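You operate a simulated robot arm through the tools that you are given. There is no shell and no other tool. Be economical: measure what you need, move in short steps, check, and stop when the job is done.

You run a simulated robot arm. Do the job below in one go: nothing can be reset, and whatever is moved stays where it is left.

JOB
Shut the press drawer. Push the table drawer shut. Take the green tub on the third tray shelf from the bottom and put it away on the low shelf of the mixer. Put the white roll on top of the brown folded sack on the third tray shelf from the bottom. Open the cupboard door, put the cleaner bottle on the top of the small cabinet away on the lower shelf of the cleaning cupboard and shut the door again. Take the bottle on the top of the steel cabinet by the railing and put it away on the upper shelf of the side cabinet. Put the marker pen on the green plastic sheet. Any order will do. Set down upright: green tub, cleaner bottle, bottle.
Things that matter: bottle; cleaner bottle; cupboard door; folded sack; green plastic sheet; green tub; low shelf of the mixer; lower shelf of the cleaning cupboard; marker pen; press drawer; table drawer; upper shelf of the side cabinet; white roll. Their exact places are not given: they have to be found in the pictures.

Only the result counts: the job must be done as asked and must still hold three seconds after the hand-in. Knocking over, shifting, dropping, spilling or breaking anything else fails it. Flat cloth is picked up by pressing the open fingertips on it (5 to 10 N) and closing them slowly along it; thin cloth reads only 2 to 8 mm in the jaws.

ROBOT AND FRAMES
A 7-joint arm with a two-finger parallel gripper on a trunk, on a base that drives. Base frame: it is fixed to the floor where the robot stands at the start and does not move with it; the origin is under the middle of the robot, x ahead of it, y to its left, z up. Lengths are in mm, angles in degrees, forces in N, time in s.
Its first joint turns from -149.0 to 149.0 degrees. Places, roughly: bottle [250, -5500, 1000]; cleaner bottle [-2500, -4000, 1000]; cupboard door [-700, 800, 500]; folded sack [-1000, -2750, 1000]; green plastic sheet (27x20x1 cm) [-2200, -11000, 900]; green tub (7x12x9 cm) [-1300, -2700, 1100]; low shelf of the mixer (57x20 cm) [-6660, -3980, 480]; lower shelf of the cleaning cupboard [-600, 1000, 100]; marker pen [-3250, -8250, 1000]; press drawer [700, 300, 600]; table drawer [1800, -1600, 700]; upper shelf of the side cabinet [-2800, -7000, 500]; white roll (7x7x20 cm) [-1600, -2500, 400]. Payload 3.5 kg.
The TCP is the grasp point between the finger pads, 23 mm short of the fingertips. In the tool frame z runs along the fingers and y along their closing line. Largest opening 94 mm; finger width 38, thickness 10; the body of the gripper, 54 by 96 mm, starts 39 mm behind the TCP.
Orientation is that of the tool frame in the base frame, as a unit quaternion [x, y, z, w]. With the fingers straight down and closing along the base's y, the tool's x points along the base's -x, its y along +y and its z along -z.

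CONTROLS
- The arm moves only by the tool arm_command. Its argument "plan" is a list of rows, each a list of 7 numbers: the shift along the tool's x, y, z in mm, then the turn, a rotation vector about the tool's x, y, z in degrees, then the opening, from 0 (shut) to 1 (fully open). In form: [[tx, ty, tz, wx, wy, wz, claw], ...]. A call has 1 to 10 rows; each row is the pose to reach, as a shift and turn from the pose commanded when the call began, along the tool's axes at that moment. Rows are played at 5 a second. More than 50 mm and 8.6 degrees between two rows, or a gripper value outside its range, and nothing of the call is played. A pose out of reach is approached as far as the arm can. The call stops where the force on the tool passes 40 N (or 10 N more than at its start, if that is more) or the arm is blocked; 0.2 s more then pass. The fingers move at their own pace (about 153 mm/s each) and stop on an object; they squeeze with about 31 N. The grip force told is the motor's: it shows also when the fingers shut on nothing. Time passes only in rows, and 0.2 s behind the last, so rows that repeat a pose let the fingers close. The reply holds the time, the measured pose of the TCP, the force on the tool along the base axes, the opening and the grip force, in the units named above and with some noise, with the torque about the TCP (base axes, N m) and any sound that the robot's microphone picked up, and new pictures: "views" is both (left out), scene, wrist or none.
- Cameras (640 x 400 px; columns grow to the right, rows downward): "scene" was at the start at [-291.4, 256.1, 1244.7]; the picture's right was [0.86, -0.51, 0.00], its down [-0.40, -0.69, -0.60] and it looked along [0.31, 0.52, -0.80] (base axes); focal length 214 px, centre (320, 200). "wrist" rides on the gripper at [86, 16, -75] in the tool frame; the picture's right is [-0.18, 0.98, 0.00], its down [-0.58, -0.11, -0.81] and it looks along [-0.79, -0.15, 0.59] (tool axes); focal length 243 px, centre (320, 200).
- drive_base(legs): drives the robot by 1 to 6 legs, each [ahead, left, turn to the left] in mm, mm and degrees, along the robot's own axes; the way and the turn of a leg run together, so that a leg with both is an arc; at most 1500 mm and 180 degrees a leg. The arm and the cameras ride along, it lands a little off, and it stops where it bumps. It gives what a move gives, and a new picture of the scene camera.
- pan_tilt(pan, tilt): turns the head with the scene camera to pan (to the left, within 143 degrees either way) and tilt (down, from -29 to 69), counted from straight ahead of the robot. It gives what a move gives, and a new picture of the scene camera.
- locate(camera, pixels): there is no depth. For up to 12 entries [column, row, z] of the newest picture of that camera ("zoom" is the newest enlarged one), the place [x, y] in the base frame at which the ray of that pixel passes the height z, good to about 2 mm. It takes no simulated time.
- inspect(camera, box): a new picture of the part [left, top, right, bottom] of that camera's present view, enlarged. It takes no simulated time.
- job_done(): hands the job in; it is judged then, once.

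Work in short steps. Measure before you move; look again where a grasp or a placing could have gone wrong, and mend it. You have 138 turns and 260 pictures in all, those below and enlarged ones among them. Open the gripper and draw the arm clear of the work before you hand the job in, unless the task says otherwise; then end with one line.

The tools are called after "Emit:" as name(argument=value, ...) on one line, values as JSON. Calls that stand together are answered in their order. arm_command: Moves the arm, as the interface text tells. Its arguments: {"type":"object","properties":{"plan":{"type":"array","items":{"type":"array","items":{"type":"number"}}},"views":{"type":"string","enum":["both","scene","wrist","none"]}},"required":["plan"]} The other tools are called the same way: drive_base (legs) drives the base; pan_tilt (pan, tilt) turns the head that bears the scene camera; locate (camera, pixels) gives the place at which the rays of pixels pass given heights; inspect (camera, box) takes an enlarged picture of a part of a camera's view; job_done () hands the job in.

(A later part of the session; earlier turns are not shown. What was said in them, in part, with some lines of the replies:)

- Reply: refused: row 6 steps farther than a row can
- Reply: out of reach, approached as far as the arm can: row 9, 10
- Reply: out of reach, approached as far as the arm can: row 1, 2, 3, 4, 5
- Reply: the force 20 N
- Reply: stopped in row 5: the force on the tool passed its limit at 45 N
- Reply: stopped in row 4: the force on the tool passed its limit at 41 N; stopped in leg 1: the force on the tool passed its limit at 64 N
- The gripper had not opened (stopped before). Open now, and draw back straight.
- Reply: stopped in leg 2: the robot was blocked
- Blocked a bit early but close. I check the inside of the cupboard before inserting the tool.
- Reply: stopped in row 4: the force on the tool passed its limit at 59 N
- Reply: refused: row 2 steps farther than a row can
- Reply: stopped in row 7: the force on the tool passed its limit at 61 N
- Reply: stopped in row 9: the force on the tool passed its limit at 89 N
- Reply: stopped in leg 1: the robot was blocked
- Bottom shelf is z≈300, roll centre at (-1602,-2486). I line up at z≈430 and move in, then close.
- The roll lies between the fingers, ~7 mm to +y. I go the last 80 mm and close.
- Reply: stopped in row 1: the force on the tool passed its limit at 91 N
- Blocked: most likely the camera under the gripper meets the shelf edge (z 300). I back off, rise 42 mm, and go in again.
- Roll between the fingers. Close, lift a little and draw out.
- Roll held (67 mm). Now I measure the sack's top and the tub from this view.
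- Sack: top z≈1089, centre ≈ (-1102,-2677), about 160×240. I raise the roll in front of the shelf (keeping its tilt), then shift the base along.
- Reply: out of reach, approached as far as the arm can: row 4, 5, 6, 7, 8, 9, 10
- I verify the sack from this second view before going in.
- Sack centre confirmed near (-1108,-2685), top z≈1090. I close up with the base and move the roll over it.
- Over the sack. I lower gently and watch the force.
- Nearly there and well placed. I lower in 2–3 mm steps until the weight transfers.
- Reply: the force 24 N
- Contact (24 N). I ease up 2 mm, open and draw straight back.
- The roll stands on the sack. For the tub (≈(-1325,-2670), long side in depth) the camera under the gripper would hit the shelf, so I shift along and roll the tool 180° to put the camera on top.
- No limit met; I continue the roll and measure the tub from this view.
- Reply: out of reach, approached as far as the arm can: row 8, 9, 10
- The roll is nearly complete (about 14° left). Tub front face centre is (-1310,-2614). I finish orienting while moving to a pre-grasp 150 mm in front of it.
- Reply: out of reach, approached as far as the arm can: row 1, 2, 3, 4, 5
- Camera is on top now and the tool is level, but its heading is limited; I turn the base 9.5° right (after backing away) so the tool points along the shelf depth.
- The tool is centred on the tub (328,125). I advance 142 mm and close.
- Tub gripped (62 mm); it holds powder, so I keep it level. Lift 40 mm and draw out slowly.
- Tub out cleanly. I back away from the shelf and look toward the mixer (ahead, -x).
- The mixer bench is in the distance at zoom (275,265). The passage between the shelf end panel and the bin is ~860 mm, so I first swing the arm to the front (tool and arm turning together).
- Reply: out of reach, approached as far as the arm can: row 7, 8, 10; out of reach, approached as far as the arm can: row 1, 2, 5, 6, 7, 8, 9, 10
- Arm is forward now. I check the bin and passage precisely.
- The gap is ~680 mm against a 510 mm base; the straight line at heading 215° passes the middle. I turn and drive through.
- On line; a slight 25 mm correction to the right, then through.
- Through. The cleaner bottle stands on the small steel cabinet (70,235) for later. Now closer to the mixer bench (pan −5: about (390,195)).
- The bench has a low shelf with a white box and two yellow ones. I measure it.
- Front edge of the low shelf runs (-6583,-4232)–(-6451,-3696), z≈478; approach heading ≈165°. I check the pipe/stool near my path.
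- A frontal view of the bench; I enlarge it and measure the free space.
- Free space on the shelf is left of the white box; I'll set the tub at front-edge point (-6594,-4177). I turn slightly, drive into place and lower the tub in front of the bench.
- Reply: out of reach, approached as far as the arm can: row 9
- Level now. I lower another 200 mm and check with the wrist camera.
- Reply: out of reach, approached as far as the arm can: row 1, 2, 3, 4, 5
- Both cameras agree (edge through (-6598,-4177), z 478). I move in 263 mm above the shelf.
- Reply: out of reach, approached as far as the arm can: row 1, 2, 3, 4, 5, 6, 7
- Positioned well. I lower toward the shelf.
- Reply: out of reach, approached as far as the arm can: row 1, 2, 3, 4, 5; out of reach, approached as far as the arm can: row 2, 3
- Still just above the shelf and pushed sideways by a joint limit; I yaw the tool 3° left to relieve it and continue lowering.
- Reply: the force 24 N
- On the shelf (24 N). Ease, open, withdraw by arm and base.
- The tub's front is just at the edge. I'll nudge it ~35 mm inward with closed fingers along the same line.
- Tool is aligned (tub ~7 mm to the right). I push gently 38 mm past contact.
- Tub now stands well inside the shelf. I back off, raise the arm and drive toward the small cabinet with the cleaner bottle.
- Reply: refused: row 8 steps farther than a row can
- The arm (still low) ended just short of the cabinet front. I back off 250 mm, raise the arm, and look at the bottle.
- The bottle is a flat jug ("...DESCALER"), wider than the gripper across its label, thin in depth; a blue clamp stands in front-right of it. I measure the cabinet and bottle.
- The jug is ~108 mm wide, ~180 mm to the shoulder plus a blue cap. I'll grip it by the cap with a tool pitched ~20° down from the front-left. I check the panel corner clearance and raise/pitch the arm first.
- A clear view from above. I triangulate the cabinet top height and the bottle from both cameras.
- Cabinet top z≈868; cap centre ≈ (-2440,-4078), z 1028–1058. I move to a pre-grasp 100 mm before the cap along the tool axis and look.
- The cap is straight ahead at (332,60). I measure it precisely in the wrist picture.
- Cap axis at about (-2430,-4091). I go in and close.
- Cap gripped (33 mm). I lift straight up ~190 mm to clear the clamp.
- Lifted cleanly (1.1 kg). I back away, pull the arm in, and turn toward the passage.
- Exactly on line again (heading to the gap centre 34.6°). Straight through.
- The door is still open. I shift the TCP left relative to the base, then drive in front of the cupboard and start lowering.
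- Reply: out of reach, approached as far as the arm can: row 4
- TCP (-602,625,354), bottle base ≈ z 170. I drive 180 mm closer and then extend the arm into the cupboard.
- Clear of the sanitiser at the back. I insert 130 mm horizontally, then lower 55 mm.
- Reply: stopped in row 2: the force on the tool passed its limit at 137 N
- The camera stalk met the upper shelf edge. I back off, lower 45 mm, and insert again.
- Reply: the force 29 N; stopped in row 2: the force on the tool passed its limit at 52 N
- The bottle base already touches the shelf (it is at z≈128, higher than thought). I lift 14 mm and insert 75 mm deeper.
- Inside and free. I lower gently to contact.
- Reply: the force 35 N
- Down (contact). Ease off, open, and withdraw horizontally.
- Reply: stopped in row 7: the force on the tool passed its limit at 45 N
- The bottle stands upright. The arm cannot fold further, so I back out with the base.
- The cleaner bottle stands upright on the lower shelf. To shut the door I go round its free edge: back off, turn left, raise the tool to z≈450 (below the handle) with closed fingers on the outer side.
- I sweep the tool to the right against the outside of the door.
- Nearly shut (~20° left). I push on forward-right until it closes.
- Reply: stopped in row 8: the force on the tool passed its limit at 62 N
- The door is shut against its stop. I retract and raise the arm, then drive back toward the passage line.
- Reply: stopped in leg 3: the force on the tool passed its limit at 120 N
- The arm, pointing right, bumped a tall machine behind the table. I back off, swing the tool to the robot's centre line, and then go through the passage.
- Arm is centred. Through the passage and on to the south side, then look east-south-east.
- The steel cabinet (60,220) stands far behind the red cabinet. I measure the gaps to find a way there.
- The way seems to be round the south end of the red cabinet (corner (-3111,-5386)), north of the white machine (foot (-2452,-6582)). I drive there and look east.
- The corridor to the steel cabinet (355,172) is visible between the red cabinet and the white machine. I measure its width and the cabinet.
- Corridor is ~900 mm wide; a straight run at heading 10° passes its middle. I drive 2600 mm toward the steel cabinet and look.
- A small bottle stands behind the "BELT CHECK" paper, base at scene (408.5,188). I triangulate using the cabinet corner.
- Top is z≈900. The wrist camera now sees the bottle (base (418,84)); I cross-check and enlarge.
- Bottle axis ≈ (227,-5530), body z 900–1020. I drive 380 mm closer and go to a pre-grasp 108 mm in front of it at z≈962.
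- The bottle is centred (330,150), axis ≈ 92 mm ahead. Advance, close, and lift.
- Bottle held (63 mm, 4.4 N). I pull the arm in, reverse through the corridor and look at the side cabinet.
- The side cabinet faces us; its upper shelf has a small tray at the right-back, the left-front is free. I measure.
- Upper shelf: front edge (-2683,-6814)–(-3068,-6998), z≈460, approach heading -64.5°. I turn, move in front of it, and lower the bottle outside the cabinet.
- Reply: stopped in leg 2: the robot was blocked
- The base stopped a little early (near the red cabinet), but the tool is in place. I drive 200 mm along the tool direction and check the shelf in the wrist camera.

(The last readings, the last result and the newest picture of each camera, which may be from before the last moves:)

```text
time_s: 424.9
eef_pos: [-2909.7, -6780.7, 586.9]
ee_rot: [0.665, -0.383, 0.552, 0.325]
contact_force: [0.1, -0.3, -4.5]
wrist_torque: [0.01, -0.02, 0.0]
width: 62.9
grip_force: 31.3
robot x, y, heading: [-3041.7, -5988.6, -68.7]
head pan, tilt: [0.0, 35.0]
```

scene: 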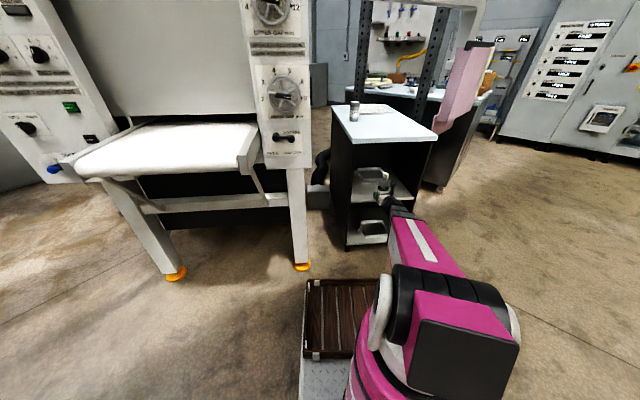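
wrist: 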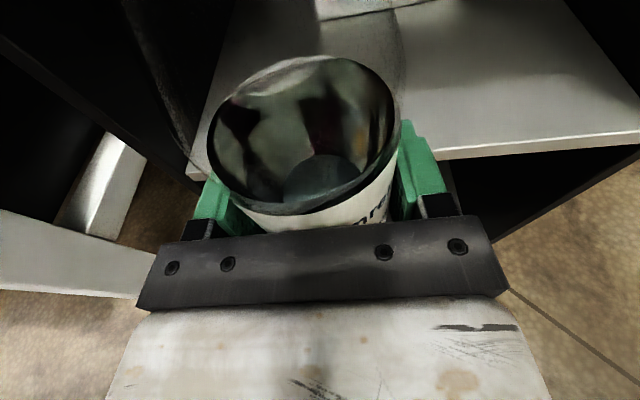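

Emit:
locate(camera="wrist", pixels=[[190, 178, 460], [440, 156, 440], [440, 156, 460], [440, 156, 480], [638, 136, 440], [638, 136, 460], [638, 136, 480], [320, 20, 460], [400, 8, 460]])

Emit:
inspect(camera="scene", box=[320, 120, 460, 260])

Emit:
locate(camera="scene", pixels=[[347, 205, 440], [347, 205, 460], [347, 205, 480], [414, 205, 460], [383, 193, 540]])

```text
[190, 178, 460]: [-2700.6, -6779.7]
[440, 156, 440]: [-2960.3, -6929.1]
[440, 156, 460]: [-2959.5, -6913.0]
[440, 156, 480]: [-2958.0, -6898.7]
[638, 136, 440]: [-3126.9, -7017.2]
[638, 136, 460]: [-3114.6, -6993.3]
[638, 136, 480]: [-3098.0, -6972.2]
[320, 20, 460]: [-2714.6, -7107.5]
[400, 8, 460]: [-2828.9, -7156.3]
```

```text
2.86 times, centred on (390, 190) of scene
```

zoom: 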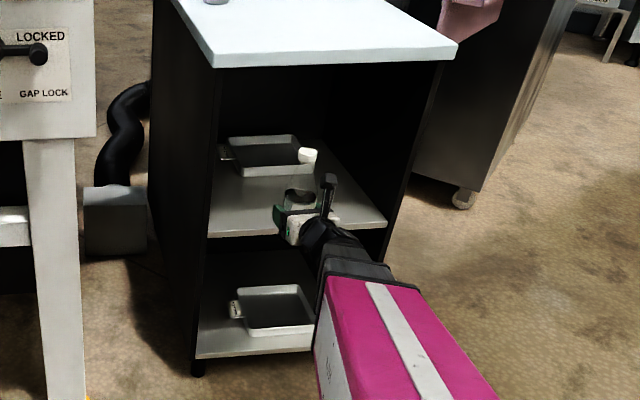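

```text
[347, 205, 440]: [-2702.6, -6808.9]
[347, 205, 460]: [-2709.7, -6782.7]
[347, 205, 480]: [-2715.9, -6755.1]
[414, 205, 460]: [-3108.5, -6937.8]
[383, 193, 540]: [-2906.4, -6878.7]
```

Both views agree (edge (-2700,-6780)–(-3115,-6993), z≈460). I move the bottle in over the shelf and lower 50 mm.

Emit:
arm_command(plan=[[8, 6, 42, 0, 0, 0, 0], [16, 12, 85, 0, 0, 0, 0], [24, 20, 128, 0, 0, 0, 0], [31, 24, 170, 0, 0, 0, 0], [11, 24, 173, 0, 0, 0, 0], [-8, 24, 177, 0, 0, 0, 0], [-18, 24, 179, 0, 0, 0, 0]], views="none")

Emit:
arm_command(plan=[[-2, 0, 0.4, 0, 0, 0, 0], [-4, 0, 0.7, 0, 0, 0, 0], [-6, 0, 1.1, 0, 0, 0, 0]], views="scene")

Emit:
inspect(camera="scene", box=[350, 150, 430, 230])

```text
time_s: 426.5
eef_pos: [-2845.3, -6942.3, 537.8]
ee_rot: [0.664, -0.383, 0.553, 0.326]
contact_force: [-0.1, 2.1, 36.4]
wrist_torque: [2.24, 0.5, 0.0]
width: 63.0
grip_force: 31.0
robot x, y, heading: [-3038.4, -5989.0, -68.5]
head pan, tilt: [0.0, 35.0]
```

```text
time_s: 426.9
eef_pos: [-2845.3, -6943.0, 539.6]
ee_rot: [0.662, -0.384, 0.554, 0.327]
contact_force: [-1.0, 4.3, 9.1]
wrist_torque: [0.85, 0.17, 0.0]
width: 63.0
grip_force: 31.2
robot x, y, heading: [-3040.9, -5989.7, -68.8]
head pan, tilt: [0.0, 35.0]
stopped in row 1: the force on the tool passed its limit at 49 N (the readings are from after the stop); the commanded pose is now the measured one
```

scene: 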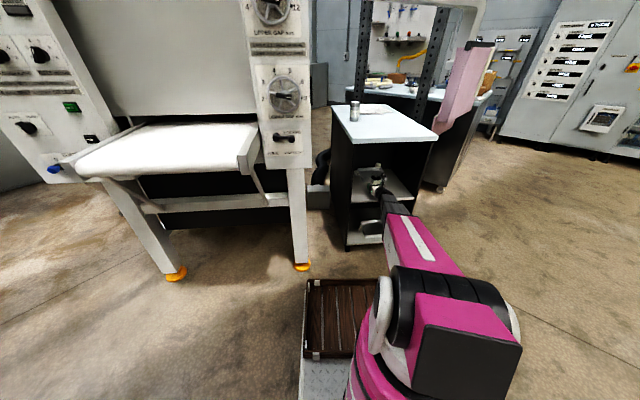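

```text
5.00 times, centred on (390, 190) of scene
```

zoom: 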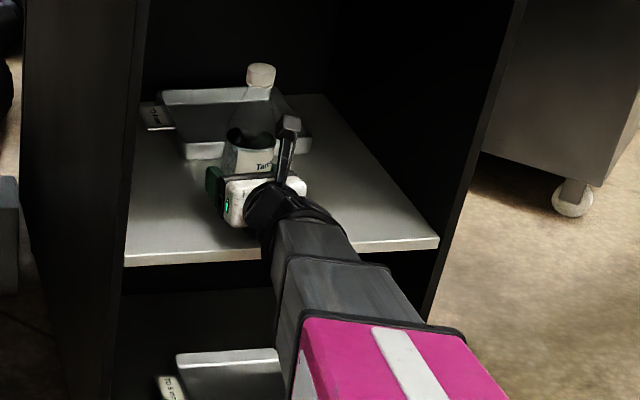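

Contact at z≈538 (shelf ≈ 475). I open the fingers and withdraw straight back.

Emit:
arm_command(plan=[[0, 0, 0, 0, 0, 0, 0.75], [0, 0, 0, 0, 0, 0, 0.9], [0, 0, 0, 0, 0, 0, 1], [0, 0, 0, 0, 0, 0, 1], [-4, 0, -20, 0, 0, 0, 1], [-10, 0, -55, 0, 0, 0, 1], [-18, 0, -100, 0, 0, 0, 1], [-25, 0, -140, 0, 0, 0, 1]], views="wrist")

Emit:
inspect(camera="scene", box=[350, 150, 430, 230])

```text
time_s: 428.7
eef_pos: [-2916.0, -6818.8, 539.3]
ee_rot: [0.665, -0.383, 0.552, 0.325]
contact_force: [0.2, -1.0, -0.6]
wrist_torque: [0.03, 0.0, 0.03]
width: 93.9
grip_force: 0.0
robot x, y, heading: [-3039.1, -5989.5, -68.4]
head pan, tilt: [0.0, 35.0]
```

wrist: 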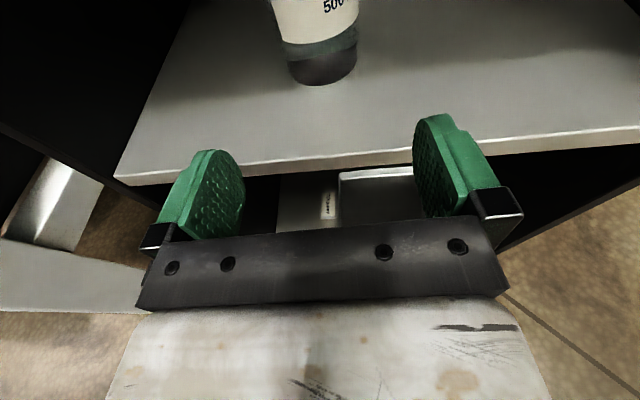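

```text
5.00 times, centred on (390, 190) of scene
```

zoom: 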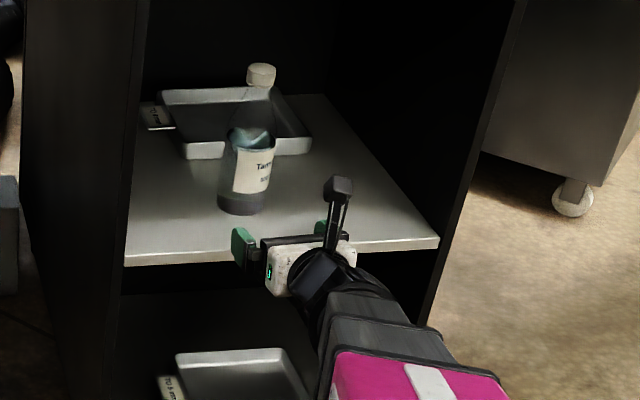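

The bottle stands upright on the upper shelf. Now to the marker pen: I move aside, raise the arm and go toward the bench at about (-3250,-8250).

Emit:
drive_base(legs=[[0, -1300, 0]])

Emit:
arm_command(plan=[[48, 0, -8.7, 0, 0, 0, 1], [96, 0, -17, 0, 0, 0, 1], [144, 0, -26, 0, 0, 0, 1], [192, 0, -35, 0, 0, 0, 1], [240, 0, -43, 0, 0, 0, 1], [288, 0, -52, 0, 0, 0, 1], [336, 0, -61, 0, 0, 0, 1], [384, 0, -70, 0, 0, 0, 1], [432, 0, -78, 0, 0, 0, 1], [480, 0, -87, 0, 0, 0, 1]], views="none")

Emit:
arm_command(plan=[[48, 0, -8.7, 0, 0, 0, 1], [96, 0, -17, 0, 0, 0, 1], [144, 0, -26, 0, 0, 0, 1]], views="none")

Emit:
drive_base(legs=[[700, 0, 0]])

Emit:
pan_tilt(pan=20, tilt=22)

Emit:
inspect(camera="scene", box=[160, 80, 480, 280])

```text
time_s: 435.2
eef_pos: [-4086.2, -7304.9, 540.9]
ee_rot: [0.67, -0.374, 0.558, 0.317]
contact_force: [0.5, -0.3, -0.4]
wrist_torque: [0.0, -0.02, 0.0]
width: 94.1
grip_force: 0.1
robot x, y, heading: [-4238.5, -6482.3, -66.7]
head pan, tilt: [0.0, 35.0]
```

scene: 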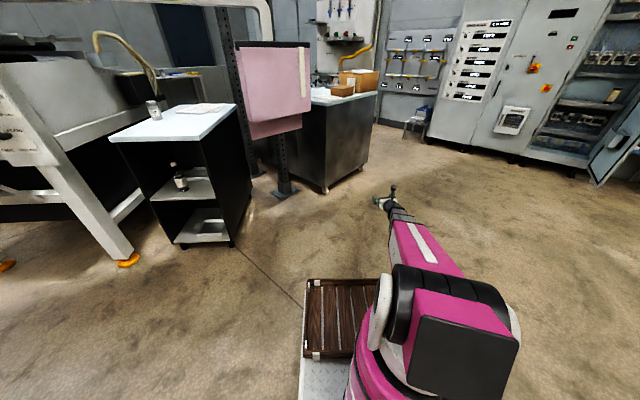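

```text
time_s: 437.4
eef_pos: [-4082.3, -7300.2, 1027.8]
ee_rot: [0.67, -0.373, 0.558, 0.317]
contact_force: [0.1, 0.8, 0.6]
wrist_torque: [-0.01, 0.02, 0.03]
width: 94.0
grip_force: 0.1
robot x, y, heading: [-4238.0, -6477.7, -66.9]
head pan, tilt: [0.0, 35.0]
```

```text
time_s: 438.2
eef_pos: [-4081.9, -7300.3, 1173.9]
ee_rot: [0.671, -0.373, 0.557, 0.316]
contact_force: [-0.6, 0.5, -0.7]
wrist_torque: [-0.01, 0.0, 0.01]
width: 94.1
grip_force: 0.1
robot x, y, heading: [-4239.1, -6479.5, -66.9]
head pan, tilt: [0.0, 35.0]
```

```text
time_s: 442.0
eef_pos: [-3801.8, -7952.5, 1172.2]
ee_rot: [0.67, -0.373, 0.558, 0.317]
contact_force: [1.1, -0.8, -0.7]
wrist_torque: [-0.02, 0.01, -0.04]
width: 94.0
grip_force: 0.0
robot x, y, heading: [-3957.5, -7131.1, -66.7]
head pan, tilt: [0.0, 35.0]
```

scene: 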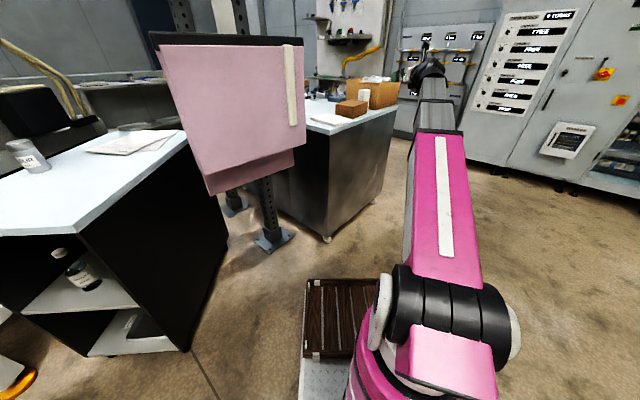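

```text
time_s: 442.9
eef_pos: [-3801.3, -7951.1, 1172.6]
ee_rot: [0.67, -0.372, 0.559, 0.317]
contact_force: [-0.7, 0.4, 0.2]
wrist_torque: [0.01, -0.02, -0.01]
width: 93.9
grip_force: 0.0
robot x, y, heading: [-3952.0, -7133.4, -66.6]
head pan, tilt: [20.0, 22.0]
```

scene: 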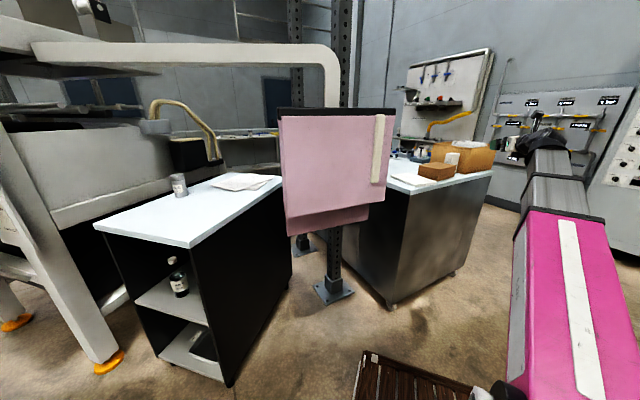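

```text
2.00 times, centred on (320, 180) of scene
```

zoom: 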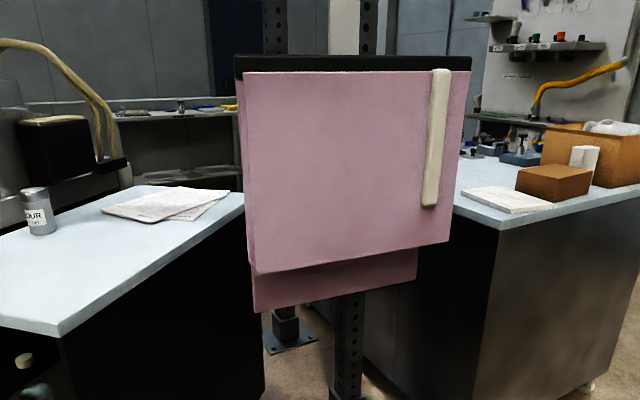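

The steel bench with boxes is beyond the pink board; I measure it and take an enlarged look at its top.

Emit:
locate(camera="scene", pixels=[[390, 308, 0], [454, 272, 0], [410, 196, 850], [410, 196, 900], [492, 172, 850], [492, 172, 900], [437, 165, 900]])

Emit:
drive_base(legs=[[500, -150, 0], [0, 0, 30]])

Emit:
arm_command(plan=[[0, 0, 0, 0, 0, 0, 1]], views="wrist")

Emit:
inspect(camera="scene", box=[200, 80, 480, 260])

```text
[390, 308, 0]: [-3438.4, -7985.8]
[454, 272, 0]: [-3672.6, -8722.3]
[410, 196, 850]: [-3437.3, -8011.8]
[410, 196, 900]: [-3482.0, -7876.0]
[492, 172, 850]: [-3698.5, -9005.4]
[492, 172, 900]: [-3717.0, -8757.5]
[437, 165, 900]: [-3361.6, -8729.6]
```

```text
time_s: 446.4
eef_pos: [-3720.6, -8462.6, 1174.0]
ee_rot: [0.677, -0.36, 0.565, 0.306]
contact_force: [0.2, -0.1, -0.4]
wrist_torque: [-0.01, -0.04, 0.0]
width: 94.2
grip_force: 0.1
robot x, y, heading: [-3904.2, -7649.9, -64.5]
head pan, tilt: [20.0, 22.0]
stopped in leg 2: the robot was blocked; the commanded pose is now the measured one
```

scene: 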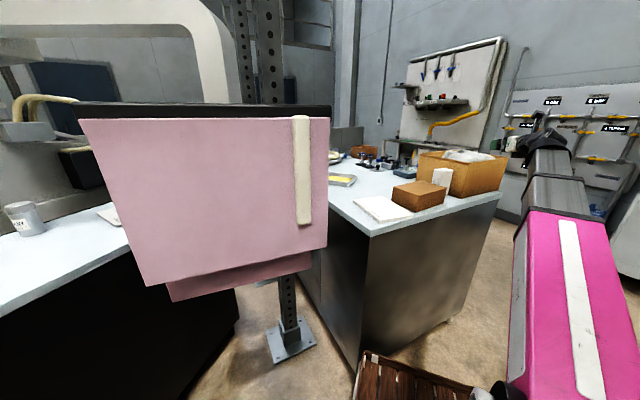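

```text
time_s: 446.8
eef_pos: [-3720.7, -8463.6, 1172.6]
ee_rot: [0.677, -0.36, 0.564, 0.306]
contact_force: [0.7, 1.2, 0.0]
wrist_torque: [0.01, -0.02, -0.02]
width: 94.3
grip_force: 0.0
robot x, y, heading: [-3901.4, -7652.4, -64.6]
head pan, tilt: [20.0, 22.0]
```

wrist: 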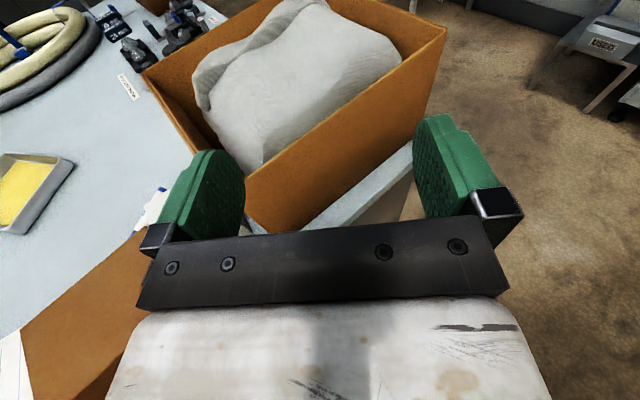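

```text
2.22 times, centred on (340, 170) of scene
```

zoom: 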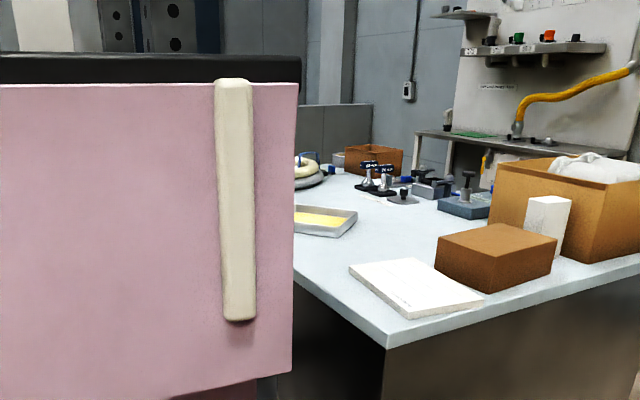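

Something white-blue lies beside the brown box in the wrist view (155,205) — possibly the marker — and a green sheet is seen on the far bench (zoom (475,133)). I enlarge both.

Emit:
inspect(camera="wrist", box=[0, 100, 240, 250])

Emit:
locate(camera="wrist", pixels=[[155, 205, 870], [145, 225, 870], [163, 190, 870], [20, 215, 870], [210, 210, 870], [150, 240, 870]])

Emit:
inspect(camera="scene", box=[350, 60, 470, 210])

```text
2.67 times, centred on (120, 175) of wrist
```

zoom: 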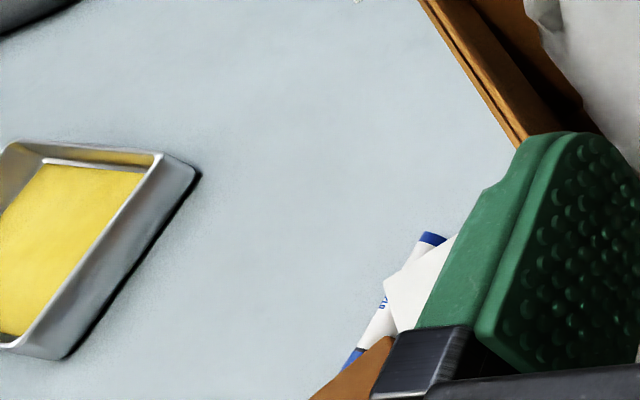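

```text
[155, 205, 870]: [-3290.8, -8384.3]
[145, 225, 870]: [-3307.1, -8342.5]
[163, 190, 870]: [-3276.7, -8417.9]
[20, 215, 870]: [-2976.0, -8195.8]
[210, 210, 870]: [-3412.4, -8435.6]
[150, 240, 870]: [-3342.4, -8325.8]
```

```text
2.67 times, centred on (410, 135) of scene
```

zoom: 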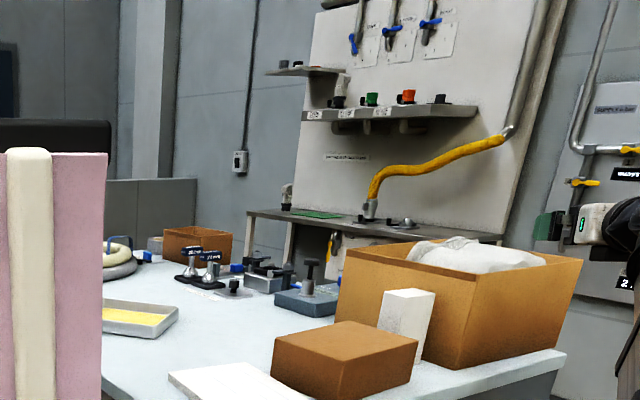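

The marker is the white pen with blue ends, lying from about (-3275,-8419) to (-3300,-8310) on the bench, beside an upright white block. I swing the tool over it, pitching it down, and check the block's position.

Emit:
locate(camera="scene", pixels=[[445, 197, 870], [434, 192, 870], [452, 196, 870], [445, 170, 970], [404, 211, 870], [445, 195, 900]])

Emit:
arm_command(plan=[[-4, -41.4, 16.7, 0, -8.3, 0, 1], [-8, -82.8, 33.4, 0, -16.6, 0, 1], [-12, -124, 50, 0, -24.9, 0, 1], [-16, -165.6, 66.8, 0, -33.2, 0, 1], [-20, -207, 83.5, 0, -41.5, 0, 1], [-24, -248, 100, 0, -49.8, 0, 1], [-28, -290, 117, 0, -58.1, 0, 1], [-32, -331, 133.6, 0, -66.4, 0, 1], [-36, -372.6, 150, 0, -74.7, 0, 1], [-40, -414, 167, 0, -78, 0, 1]], views="both")

```text
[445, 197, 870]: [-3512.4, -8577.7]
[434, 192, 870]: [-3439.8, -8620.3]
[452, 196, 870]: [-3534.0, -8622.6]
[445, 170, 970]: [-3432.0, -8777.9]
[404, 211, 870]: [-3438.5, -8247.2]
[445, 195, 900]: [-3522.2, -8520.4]
```

```text
time_s: 449.0
eef_pos: [-3353.2, -8414.1, 1105.2]
ee_rot: [0.915, -0.403, 0.004, 0.022]
contact_force: [0.1, -0.7, -0.5]
wrist_torque: [-0.02, 0.02, -0.02]
width: 94.1
grip_force: 0.0
out of reach, approached as far as the arm can: row 6, 7, 8, 9, 10
robot x, y, heading: [-3902.2, -7648.4, -64.7]
head pan, tilt: [20.0, 22.0]
```

scene: 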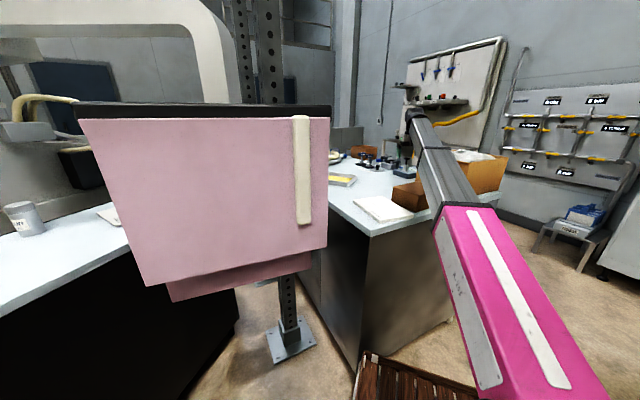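
wrist: 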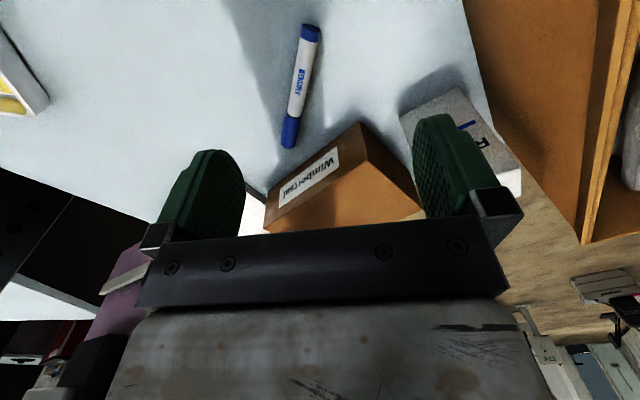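

The marker is fully visible at (300,85), its axis nearly perpendicular to the closing line. I locate its ends.

Emit:
locate(camera="wrist", pixels=[[312, 30, 868], [288, 145, 868], [300, 87, 868], [300, 87, 850], [300, 87, 890], [362, 125, 930], [268, 205, 868]])

```text
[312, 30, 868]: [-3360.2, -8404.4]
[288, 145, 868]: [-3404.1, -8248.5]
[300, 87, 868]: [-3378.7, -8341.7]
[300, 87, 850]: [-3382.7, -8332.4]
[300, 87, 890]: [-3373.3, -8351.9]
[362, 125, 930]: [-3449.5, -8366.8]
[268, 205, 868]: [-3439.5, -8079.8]
```

Combining both wrist views, the marker is at z≈930 (bench top ≈920), centre (-3363,-8370). I move over it (slightly toward its far end), yaw 22° to square up, half-close the fingers, and descend to z≈960.

Emit:
arm_command(plan=[[-5, -3, 25, 0, 0, 4.4, 0.5], [-10, -6, 50, 0, 0, 8.8, 0.5], [-15, -9, 75, 0, 0, 13.2, 0.5], [-20, -12, 100, 0, 0, 17.6, 0.5], [-23, -13.5, 125, 0, 0, 22, 0.5], [-23, -13.5, 145, 0, 0, 22, 0.5]], views="wrist")

Emit:
locate(camera="wrist", pixels=[[320, 100, 930], [300, 100, 930], [340, 100, 930], [320, 60, 930], [320, 140, 930]])

```text
time_s: 450.4
eef_pos: [-3442.2, -8455.0, 1018.6]
ee_rot: [0.896, -0.442, 0.016, 0.034]
contact_force: [-7.7, 2.4, 31.2]
wrist_torque: [-2.67, -2.11, -0.42]
width: 47.1
grip_force: 0.1
out of reach, approached as far as the arm can: row 1, 2, 3, 4, 5, 6
robot x, y, heading: [-3899.9, -7653.2, -64.6]
head pan, tilt: [20.0, 22.0]
stopped in row 6: the force on the tool passed its limit at 101 N (the readings are from after the stop); the commanded pose is now the measured one
```

wrist: 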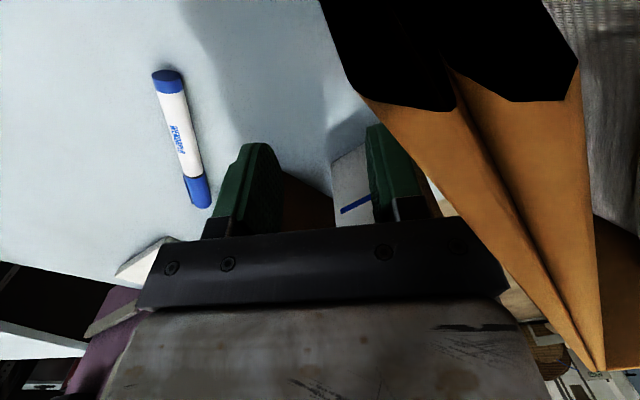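

```text
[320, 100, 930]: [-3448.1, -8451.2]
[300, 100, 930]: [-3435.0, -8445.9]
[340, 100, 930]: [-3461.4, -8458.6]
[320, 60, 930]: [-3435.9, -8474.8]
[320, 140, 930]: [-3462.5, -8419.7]
```

A yaw limit pushed the tool sideways onto a box; I rise at once, undo the yaw, go back over the marker and descend there.

Emit:
arm_command(plan=[[0, 0, -45, 0, 0, 0, 0.5], [0, 0, -90, 0, 0, -3, 0.5], [-2, -40, -90, 0, 0, -6, 0.5], [-4, -80, -90, 0, 0, -6, 0.5], [-5, -107, -90, 0, 0, -6, 0.5], [-5, -107, -50, 0, 0, -6, 0.5], [-5, -107, -10, 0, 0, -6, 0.5], [-5, -107, 25, 0, 0, -6, 0.5]], views="both")

Emit:
locate(camera="wrist", pixels=[[320, 100, 930], [280, 100, 930], [360, 100, 930], [320, 60, 930], [320, 140, 930]])

```text
time_s: 452.1
eef_pos: [-3357.6, -8386.8, 984.9]
ee_rot: [0.918, -0.394, 0.013, 0.033]
contact_force: [0.0, 0.3, -0.3]
wrist_torque: [-0.02, 0.01, 0.04]
width: 46.7
grip_force: 0.1
robot x, y, heading: [-3904.1, -7648.5, -64.9]
head pan, tilt: [20.0, 22.0]
```

scene: 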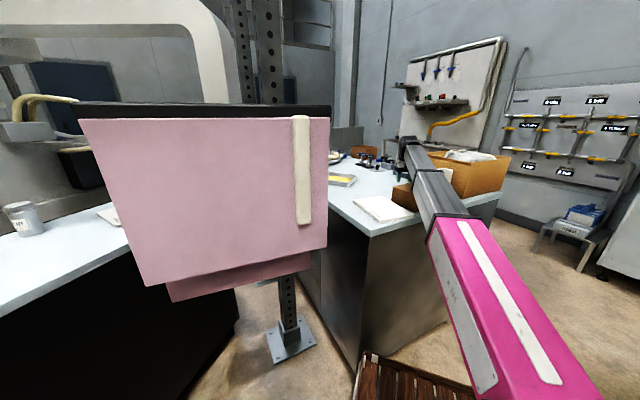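
wrist: 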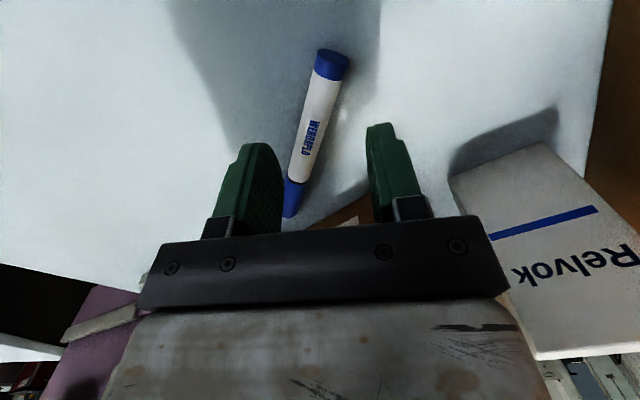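

```text
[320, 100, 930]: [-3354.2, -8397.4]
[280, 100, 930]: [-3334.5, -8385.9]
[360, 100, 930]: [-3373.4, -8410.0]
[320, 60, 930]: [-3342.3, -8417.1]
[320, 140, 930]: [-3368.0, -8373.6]
```

The marker is centred between the fingers. I descend to the bench, close and lift.

Emit:
arm_command(plan=[[0, -1, 20, 0, 0, 0, 0.5], [0, -2, 32, 0, 0, 0, 0.5], [0, -2, 36, 0, 0, 0, 0.5], [0, -2, 39, 0, 0, 0, 0.5], [0, -2, 42, 0, 0, 0, 0.5]], views="none")

Emit:
arm_command(plan=[[0, 0, -1, 0, 0, 0, 0], [0, 0, -1, 0, 0, 0, 0], [0, 0, -1, 0, 0, 0, 0], [0, 0, -1, 0, 0, 0, 0], [0, 0, -30, 0, 0, 0, 0], [0, 0, -75, 0, 0, 0, 0], [0, 0, -120, 0, 0, 0, 0], [0, 0, -165, 0, 0, 0, 0]], views="wrist")

Emit:
pan_tilt(pan=15, tilt=5)

Emit:
inspect(camera="scene", box=[330, 100, 530, 260])

Emit:
locate(camera="scene", pixels=[[400, 200, 900], [420, 210, 900], [440, 220, 900], [400, 260, 0]])

```text
time_s: 453.4
eef_pos: [-3358.0, -8389.0, 945.7]
ee_rot: [0.919, -0.394, 0.013, 0.033]
contact_force: [0.2, 0.0, 27.2]
wrist_torque: [0.93, -0.31, 0.0]
width: 46.6
grip_force: 0.1
robot x, y, heading: [-3903.9, -7650.6, -64.4]
head pan, tilt: [20.0, 22.0]
```

```text
time_s: 455.1
eef_pos: [-3354.6, -8378.1, 1108.6]
ee_rot: [0.919, -0.393, 0.012, 0.033]
contact_force: [-0.6, -0.8, 0.2]
wrist_torque: [0.01, -0.02, 0.01]
width: 15.3
grip_force: 30.9
robot x, y, heading: [-3901.2, -7648.8, -64.7]
head pan, tilt: [20.0, 22.0]
```

wrist: 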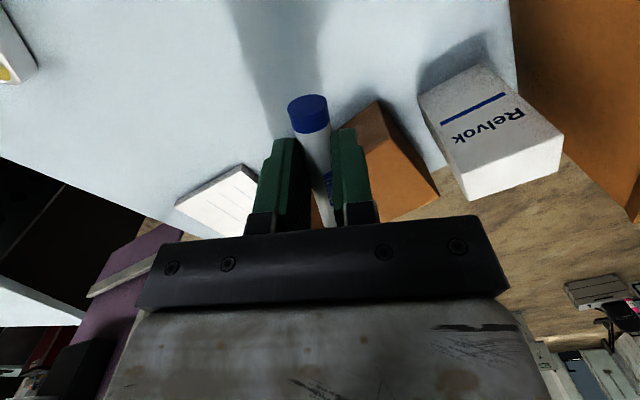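

```text
time_s: 455.9
eef_pos: [-3354.6, -8377.8, 1108.7]
ee_rot: [0.919, -0.393, 0.012, 0.034]
contact_force: [-0.7, 1.0, -0.3]
wrist_torque: [-0.02, 0.01, 0.0]
width: 15.1
grip_force: 30.6
robot x, y, heading: [-3904.0, -7651.3, -64.7]
head pan, tilt: [15.0, 5.0]
```

scene: 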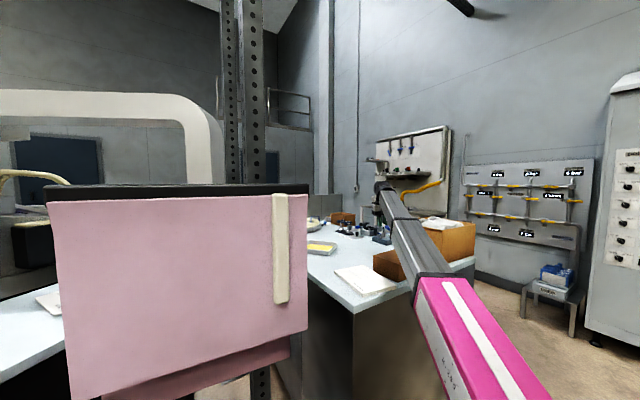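

```text
2.50 times, centred on (430, 180) of scene
```

zoom: 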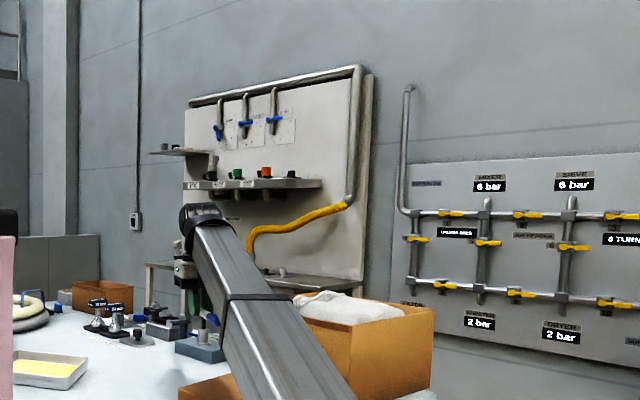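

```text
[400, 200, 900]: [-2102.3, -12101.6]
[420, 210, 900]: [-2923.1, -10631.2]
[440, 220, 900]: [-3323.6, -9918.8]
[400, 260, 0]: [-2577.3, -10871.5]
```

Marker held (15 mm). I drive round the bench's south-west corner toward the far bench with the green sheet.

Emit:
drive_base(legs=[[-350, 0, 0], [0, -700, 0], [1500, 0, 0], [300, 0, 0], [1019, 754, 0]])

Emit:
pan_tilt(pan=0, tilt=20)

Emit:
inspect(camera="scene", box=[160, 60, 480, 260])

Emit:
arm_command(plan=[[0, 0, 0, 0, 0, 0, 0]], views="wrist")

```text
time_s: 476.3
eef_pos: [-2279.2, -10639.4, 1108.2]
ee_rot: [0.912, -0.409, 0.011, 0.033]
contact_force: [0.1, -0.2, -0.4]
wrist_torque: [-0.01, 0.0, -0.01]
width: 15.3
grip_force: 30.4
robot x, y, heading: [-2808.0, -9894.0, -66.5]
head pan, tilt: [15.0, 5.0]
```

scene: 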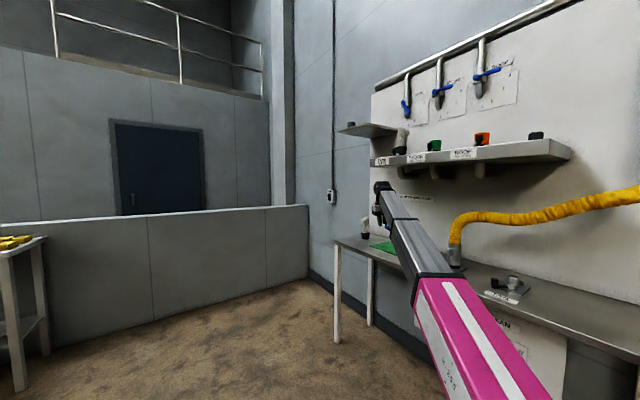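

```text
time_s: 477.1
eef_pos: [-2279.0, -10639.2, 1109.7]
ee_rot: [0.912, -0.408, 0.012, 0.033]
contact_force: [0.5, -0.4, -0.8]
wrist_torque: [0.0, 0.0, 0.0]
width: 15.1
grip_force: 31.1
robot x, y, heading: [-2804.8, -9895.4, -66.5]
head pan, tilt: [0.0, 20.0]
```

scene: 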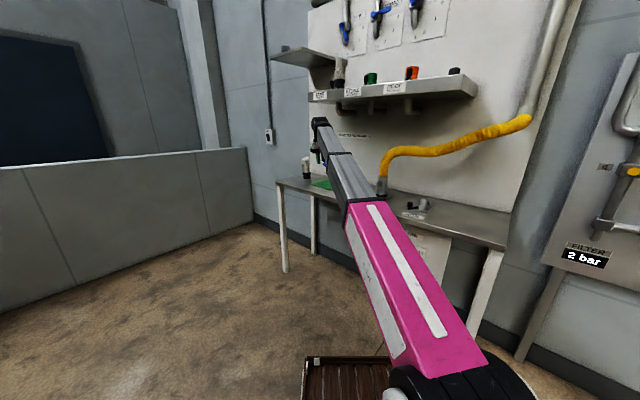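

```text
2.00 times, centred on (320, 160) of scene
```

zoom: 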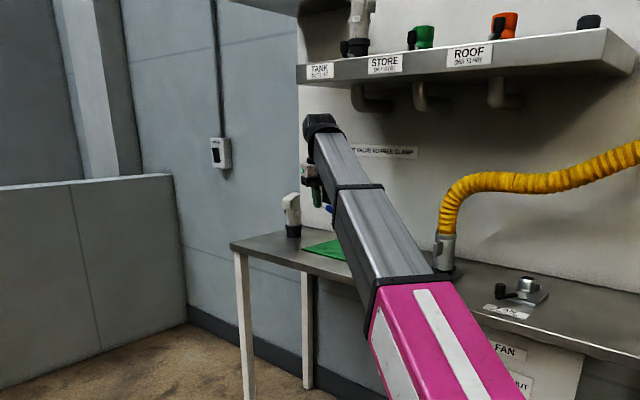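

```text
time_s: 477.5
eef_pos: [-2280.1, -10639.1, 1109.9]
ee_rot: [0.912, -0.409, 0.012, 0.032]
contact_force: [-1.2, 0.2, -0.4]
wrist_torque: [0.04, 0.0, 0.01]
width: 15.2
grip_force: 30.8
robot x, y, heading: [-2807.6, -9893.7, -66.6]
head pan, tilt: [0.0, 20.0]
```

wrist: 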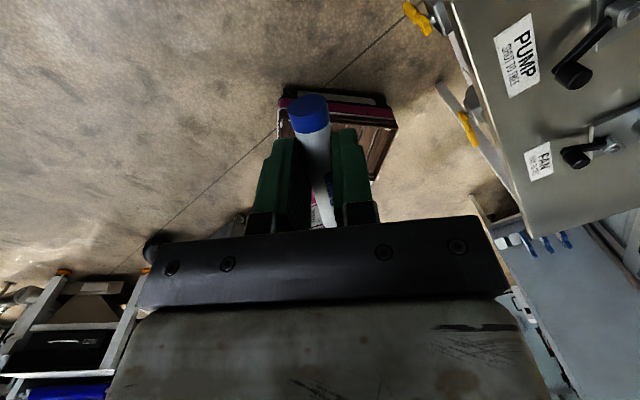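

The green sheet lies near the left end of the wall bench (scene ≈ (322,186)). I measure it with the bench leg as reference, and shift the arm aside for a better view.

Emit:
locate(camera="scene", pixels=[[286, 271, 0], [314, 252, 0], [275, 182.5, 850], [275, 182.5, 900], [275, 182.5, 950], [311.5, 184, 900], [333, 191, 900], [330, 180, 900], [322, 186, 850], [322, 186, 950], [508, 245, 850], [508, 245, 900]])

Emit:
arm_command(plan=[[0, 45, -15, 0, 0, 0, 0], [0, 90, -30, 0, 0, 0, 0], [0, 135, -45, 0, 0, 0, 0], [0, 180, -60, 0, 0, 0, 0]], views="none")

Emit:
inspect(camera="scene", box=[260, 130, 420, 250])

```text
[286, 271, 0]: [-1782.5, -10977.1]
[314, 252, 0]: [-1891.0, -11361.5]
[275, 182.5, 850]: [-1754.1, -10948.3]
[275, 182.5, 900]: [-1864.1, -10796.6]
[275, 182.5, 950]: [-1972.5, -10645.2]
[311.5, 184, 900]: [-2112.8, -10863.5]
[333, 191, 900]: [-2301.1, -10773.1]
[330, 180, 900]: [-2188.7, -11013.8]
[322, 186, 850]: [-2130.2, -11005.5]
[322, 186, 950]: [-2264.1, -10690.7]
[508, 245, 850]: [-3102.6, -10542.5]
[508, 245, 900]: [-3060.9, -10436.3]
```

```text
time_s: 478.5
eef_pos: [-2412.3, -10756.4, 1179.4]
ee_rot: [0.912, -0.409, 0.012, 0.033]
contact_force: [0.2, 0.5, -0.7]
wrist_torque: [0.03, 0.02, 0.03]
width: 15.1
grip_force: 30.8
robot x, y, heading: [-2806.6, -9893.0, -66.5]
head pan, tilt: [0.0, 20.0]
```

```text
3.33 times, centred on (340, 190) of scene
```

zoom: 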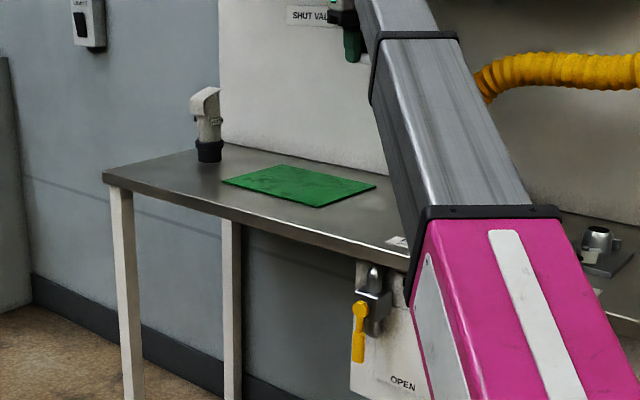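

The sheet is fully visible now: centre at zoom (300,186). I lower the tool first (there is a valve shelf above), then drive so that the TCP comes over the sheet.

Emit:
arm_command(plan=[[0, 0, 45, 0, 0, 0, 0], [0, 0, 90, 0, 0, 0, 0], [0, 0, 135, 0, 0, 0, 0], [0, 0, 165, 0, 0, 0, 0]], views="none")

Emit:
locate(camera="zoom", pixels=[[300, 186, 850], [300, 186, 870], [222, 182, 860], [375, 187, 860], [318, 207, 860], [283, 166, 860]])

Emit:
drive_base(legs=[[273, 80, 0]])

Emit:
inspect(camera="scene", box=[240, 110, 420, 270])

Emit:
arm_command(plan=[[0, 0, 0, 0, 0, 0, 0]], views="wrist")

Emit:
locate(camera="wrist", pixels=[[320, 100, 860], [320, 200, 860], [200, 100, 860], [440, 100, 860]])

```text
time_s: 479.5
eef_pos: [-2413.5, -10765.8, 1015.7]
ee_rot: [0.912, -0.408, 0.012, 0.033]
contact_force: [0.1, -0.7, -0.1]
wrist_torque: [0.0, -0.01, -0.03]
width: 15.1
grip_force: 31.2
robot x, y, heading: [-2802.4, -9895.3, -66.5]
head pan, tilt: [0.0, 20.0]
```

```text
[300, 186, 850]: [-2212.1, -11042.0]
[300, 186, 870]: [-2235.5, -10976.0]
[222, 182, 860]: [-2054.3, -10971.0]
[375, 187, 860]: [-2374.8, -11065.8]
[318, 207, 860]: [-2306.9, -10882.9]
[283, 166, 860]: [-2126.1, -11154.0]
```

```text
time_s: 481.4
eef_pos: [-2228.5, -10980.6, 1016.8]
ee_rot: [0.913, -0.407, 0.013, 0.033]
contact_force: [-0.4, -0.1, -0.9]
wrist_torque: [-0.04, 0.01, -0.01]
width: 15.2
grip_force: 31.2
robot x, y, heading: [-2625.1, -10111.1, -66.3]
head pan, tilt: [0.0, 20.0]
```

scene: 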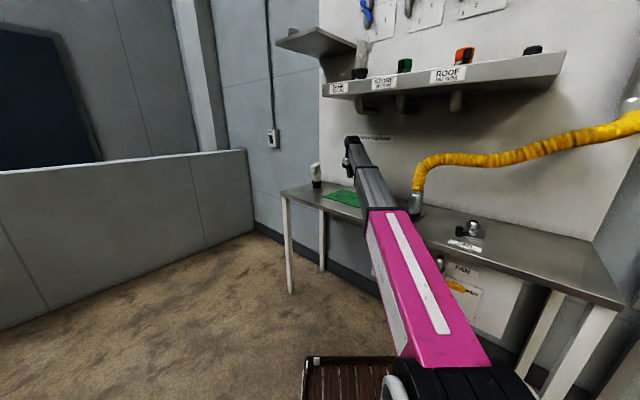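

```text
2.50 times, centred on (330, 190) of scene
```

zoom: 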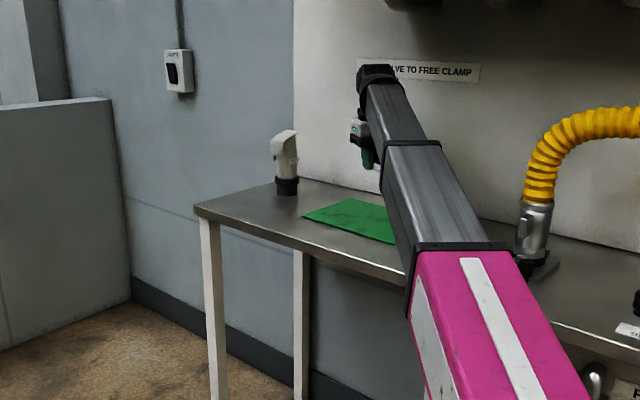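

```text
time_s: 481.9
eef_pos: [-2228.4, -10981.9, 1016.0]
ee_rot: [0.913, -0.406, 0.012, 0.034]
contact_force: [0.1, 0.3, -0.6]
wrist_torque: [-0.01, -0.02, -0.01]
width: 15.1
grip_force: 31.0
robot x, y, heading: [-2625.4, -10111.9, -66.3]
head pan, tilt: [0.0, 20.0]
```

wrist: 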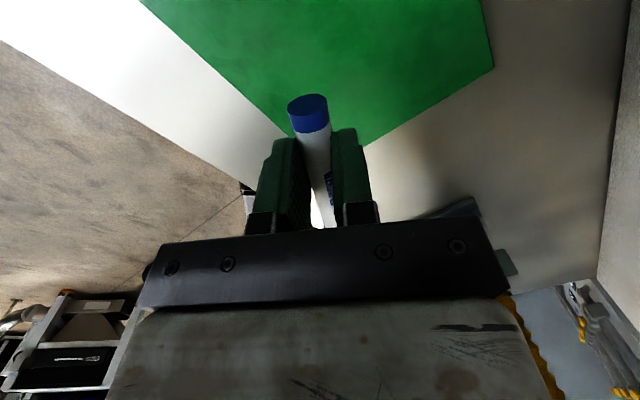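

```text
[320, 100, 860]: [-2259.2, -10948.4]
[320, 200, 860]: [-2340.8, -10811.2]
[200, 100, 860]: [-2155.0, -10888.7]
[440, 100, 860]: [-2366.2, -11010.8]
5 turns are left
```

Sheet corners give a 268×195 mm sheet centred at (-2215,-11018), z≈860, and the marker hangs over it. I shift slightly inward, lower to contact, then open and rise.

Emit:
arm_command(plan=[[6, 2, 40, 0, 0, 0, 0], [12, 4, 80, 0, 0, 0, 0], [18, 6, 115, 0, 0, 0, 0], [18, 6, 121, 0, 0, 0, 0], [18, 6, 125, 0, 0, 0, 0], [18, 6, 128, 0, 0, 0, 0], [18, 6, 131, 0, 0, 0, 0], [18, 6, 134, 0, 0, 0, 0]], views="both")

Emit:
inspect(camera="scene", box=[310, 150, 400, 220])

```text
time_s: 483.6
eef_pos: [-2221.6, -11008.6, 889.5]
ee_rot: [0.913, -0.407, 0.013, 0.034]
contact_force: [-2.3, 3.5, 13.3]
wrist_torque: [0.42, 0.12, -0.02]
width: 15.0
grip_force: 31.2
robot x, y, heading: [-2619.1, -10112.1, -66.3]
head pan, tilt: [0.0, 20.0]
stopped in row 8: the force on the tool passed its limit at 46 N (the readings are from after the stop); the commanded pose is now the measured one
```

scene: 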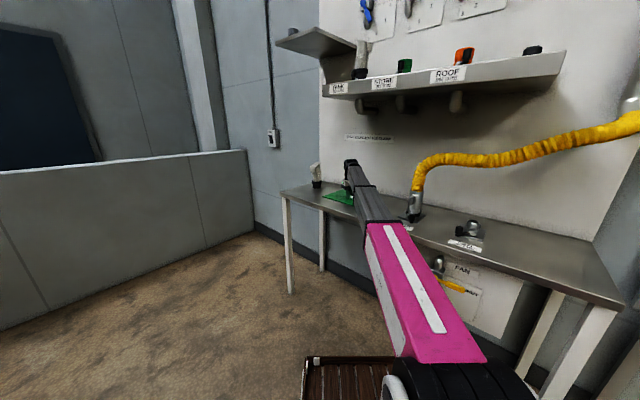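
wrist: 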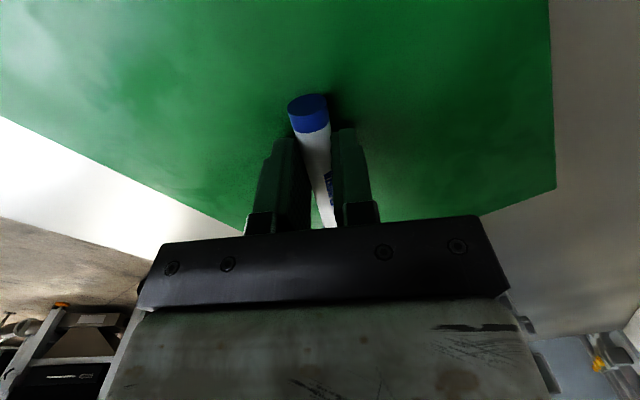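

```text
5.71 times, centred on (355, 185) of scene
4 turns are left
```

zoom: 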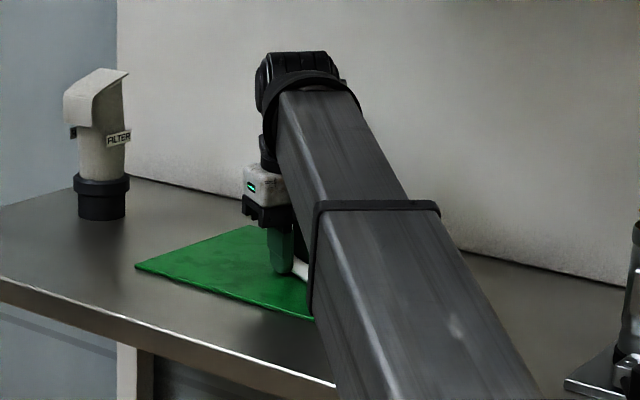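

The marker rests on the sheet (contact). I open and rise straight up, and check.

Emit:
arm_command(plan=[[0, 0, -1, 0, 0, 0, 0.1], [0, 0, -1, 0, 0, 0, 0.25], [0, 0, -1, 0, 0, 0, 0.45], [0, 0, -1, 0, 0, 0, 0.45], [0, 0, -15, 0, 0, 0, 0.45], [0, 0, -45, 0, 0, 0, 0.45], [0, 0, -85, 0, 0, 0, 0.45], [0, 0, -125, 0, 0, 0, 0.45]], views="wrist")

Emit:
drive_base(legs=[[-400, -80, 0]])

Emit:
inspect(camera="scene", box=[260, 130, 420, 230])

```text
time_s: 485.4
eef_pos: [-2221.5, -10997.7, 1012.7]
ee_rot: [0.913, -0.407, 0.012, 0.034]
contact_force: [-0.7, 0.8, 0.2]
wrist_torque: [-0.03, 0.03, -0.04]
width: 42.3
grip_force: 0.1
robot x, y, heading: [-2624.9, -10113.2, -66.4]
head pan, tilt: [0.0, 20.0]
```

wrist: 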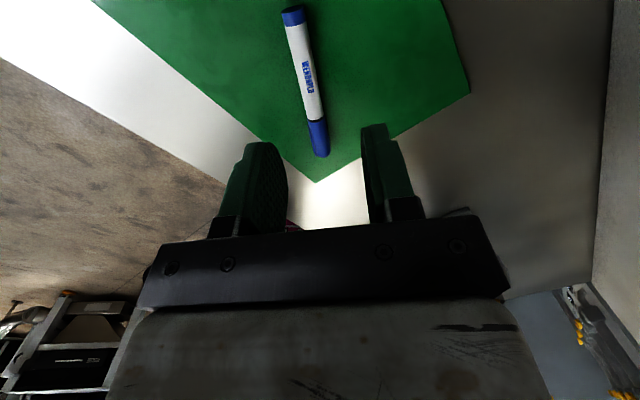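

```text
time_s: 488.0
eef_pos: [-2457.4, -10657.4, 1011.9]
ee_rot: [0.913, -0.406, 0.012, 0.034]
contact_force: [0.1, 0.3, -0.4]
wrist_torque: [-0.01, -0.03, -0.03]
width: 42.1
grip_force: 0.0
robot x, y, heading: [-2863.5, -9774.7, -66.2]
head pan, tilt: [0.0, 20.0]
```

scene: 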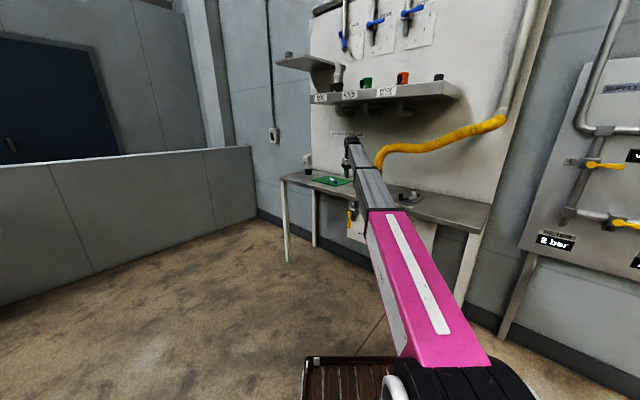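

```text
4.00 times, centred on (340, 180) of scene
3 turns are left
```

zoom: 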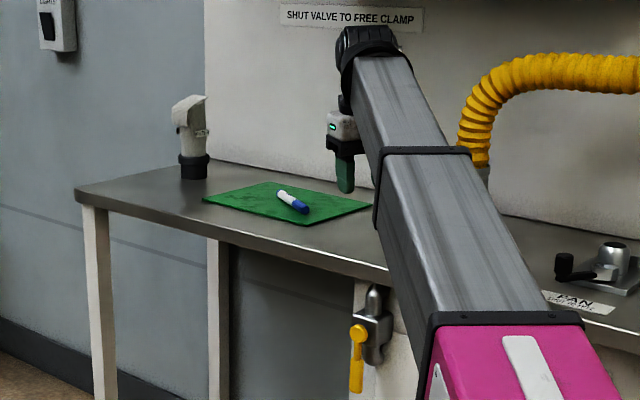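

The marker lies fully on the green sheet, the arm is clear and the gripper is open. I hand the job in.

Emit:
job_done()

```text
The job is handed in.
```

All seven items are done and handed in. On the way the arm bumped a tall machine behind the control table, and it pressed on a box on the marker bench. The base also bumped things a few times, possibly including the red cabinet; none of these looked moved, but I did not check them closely.
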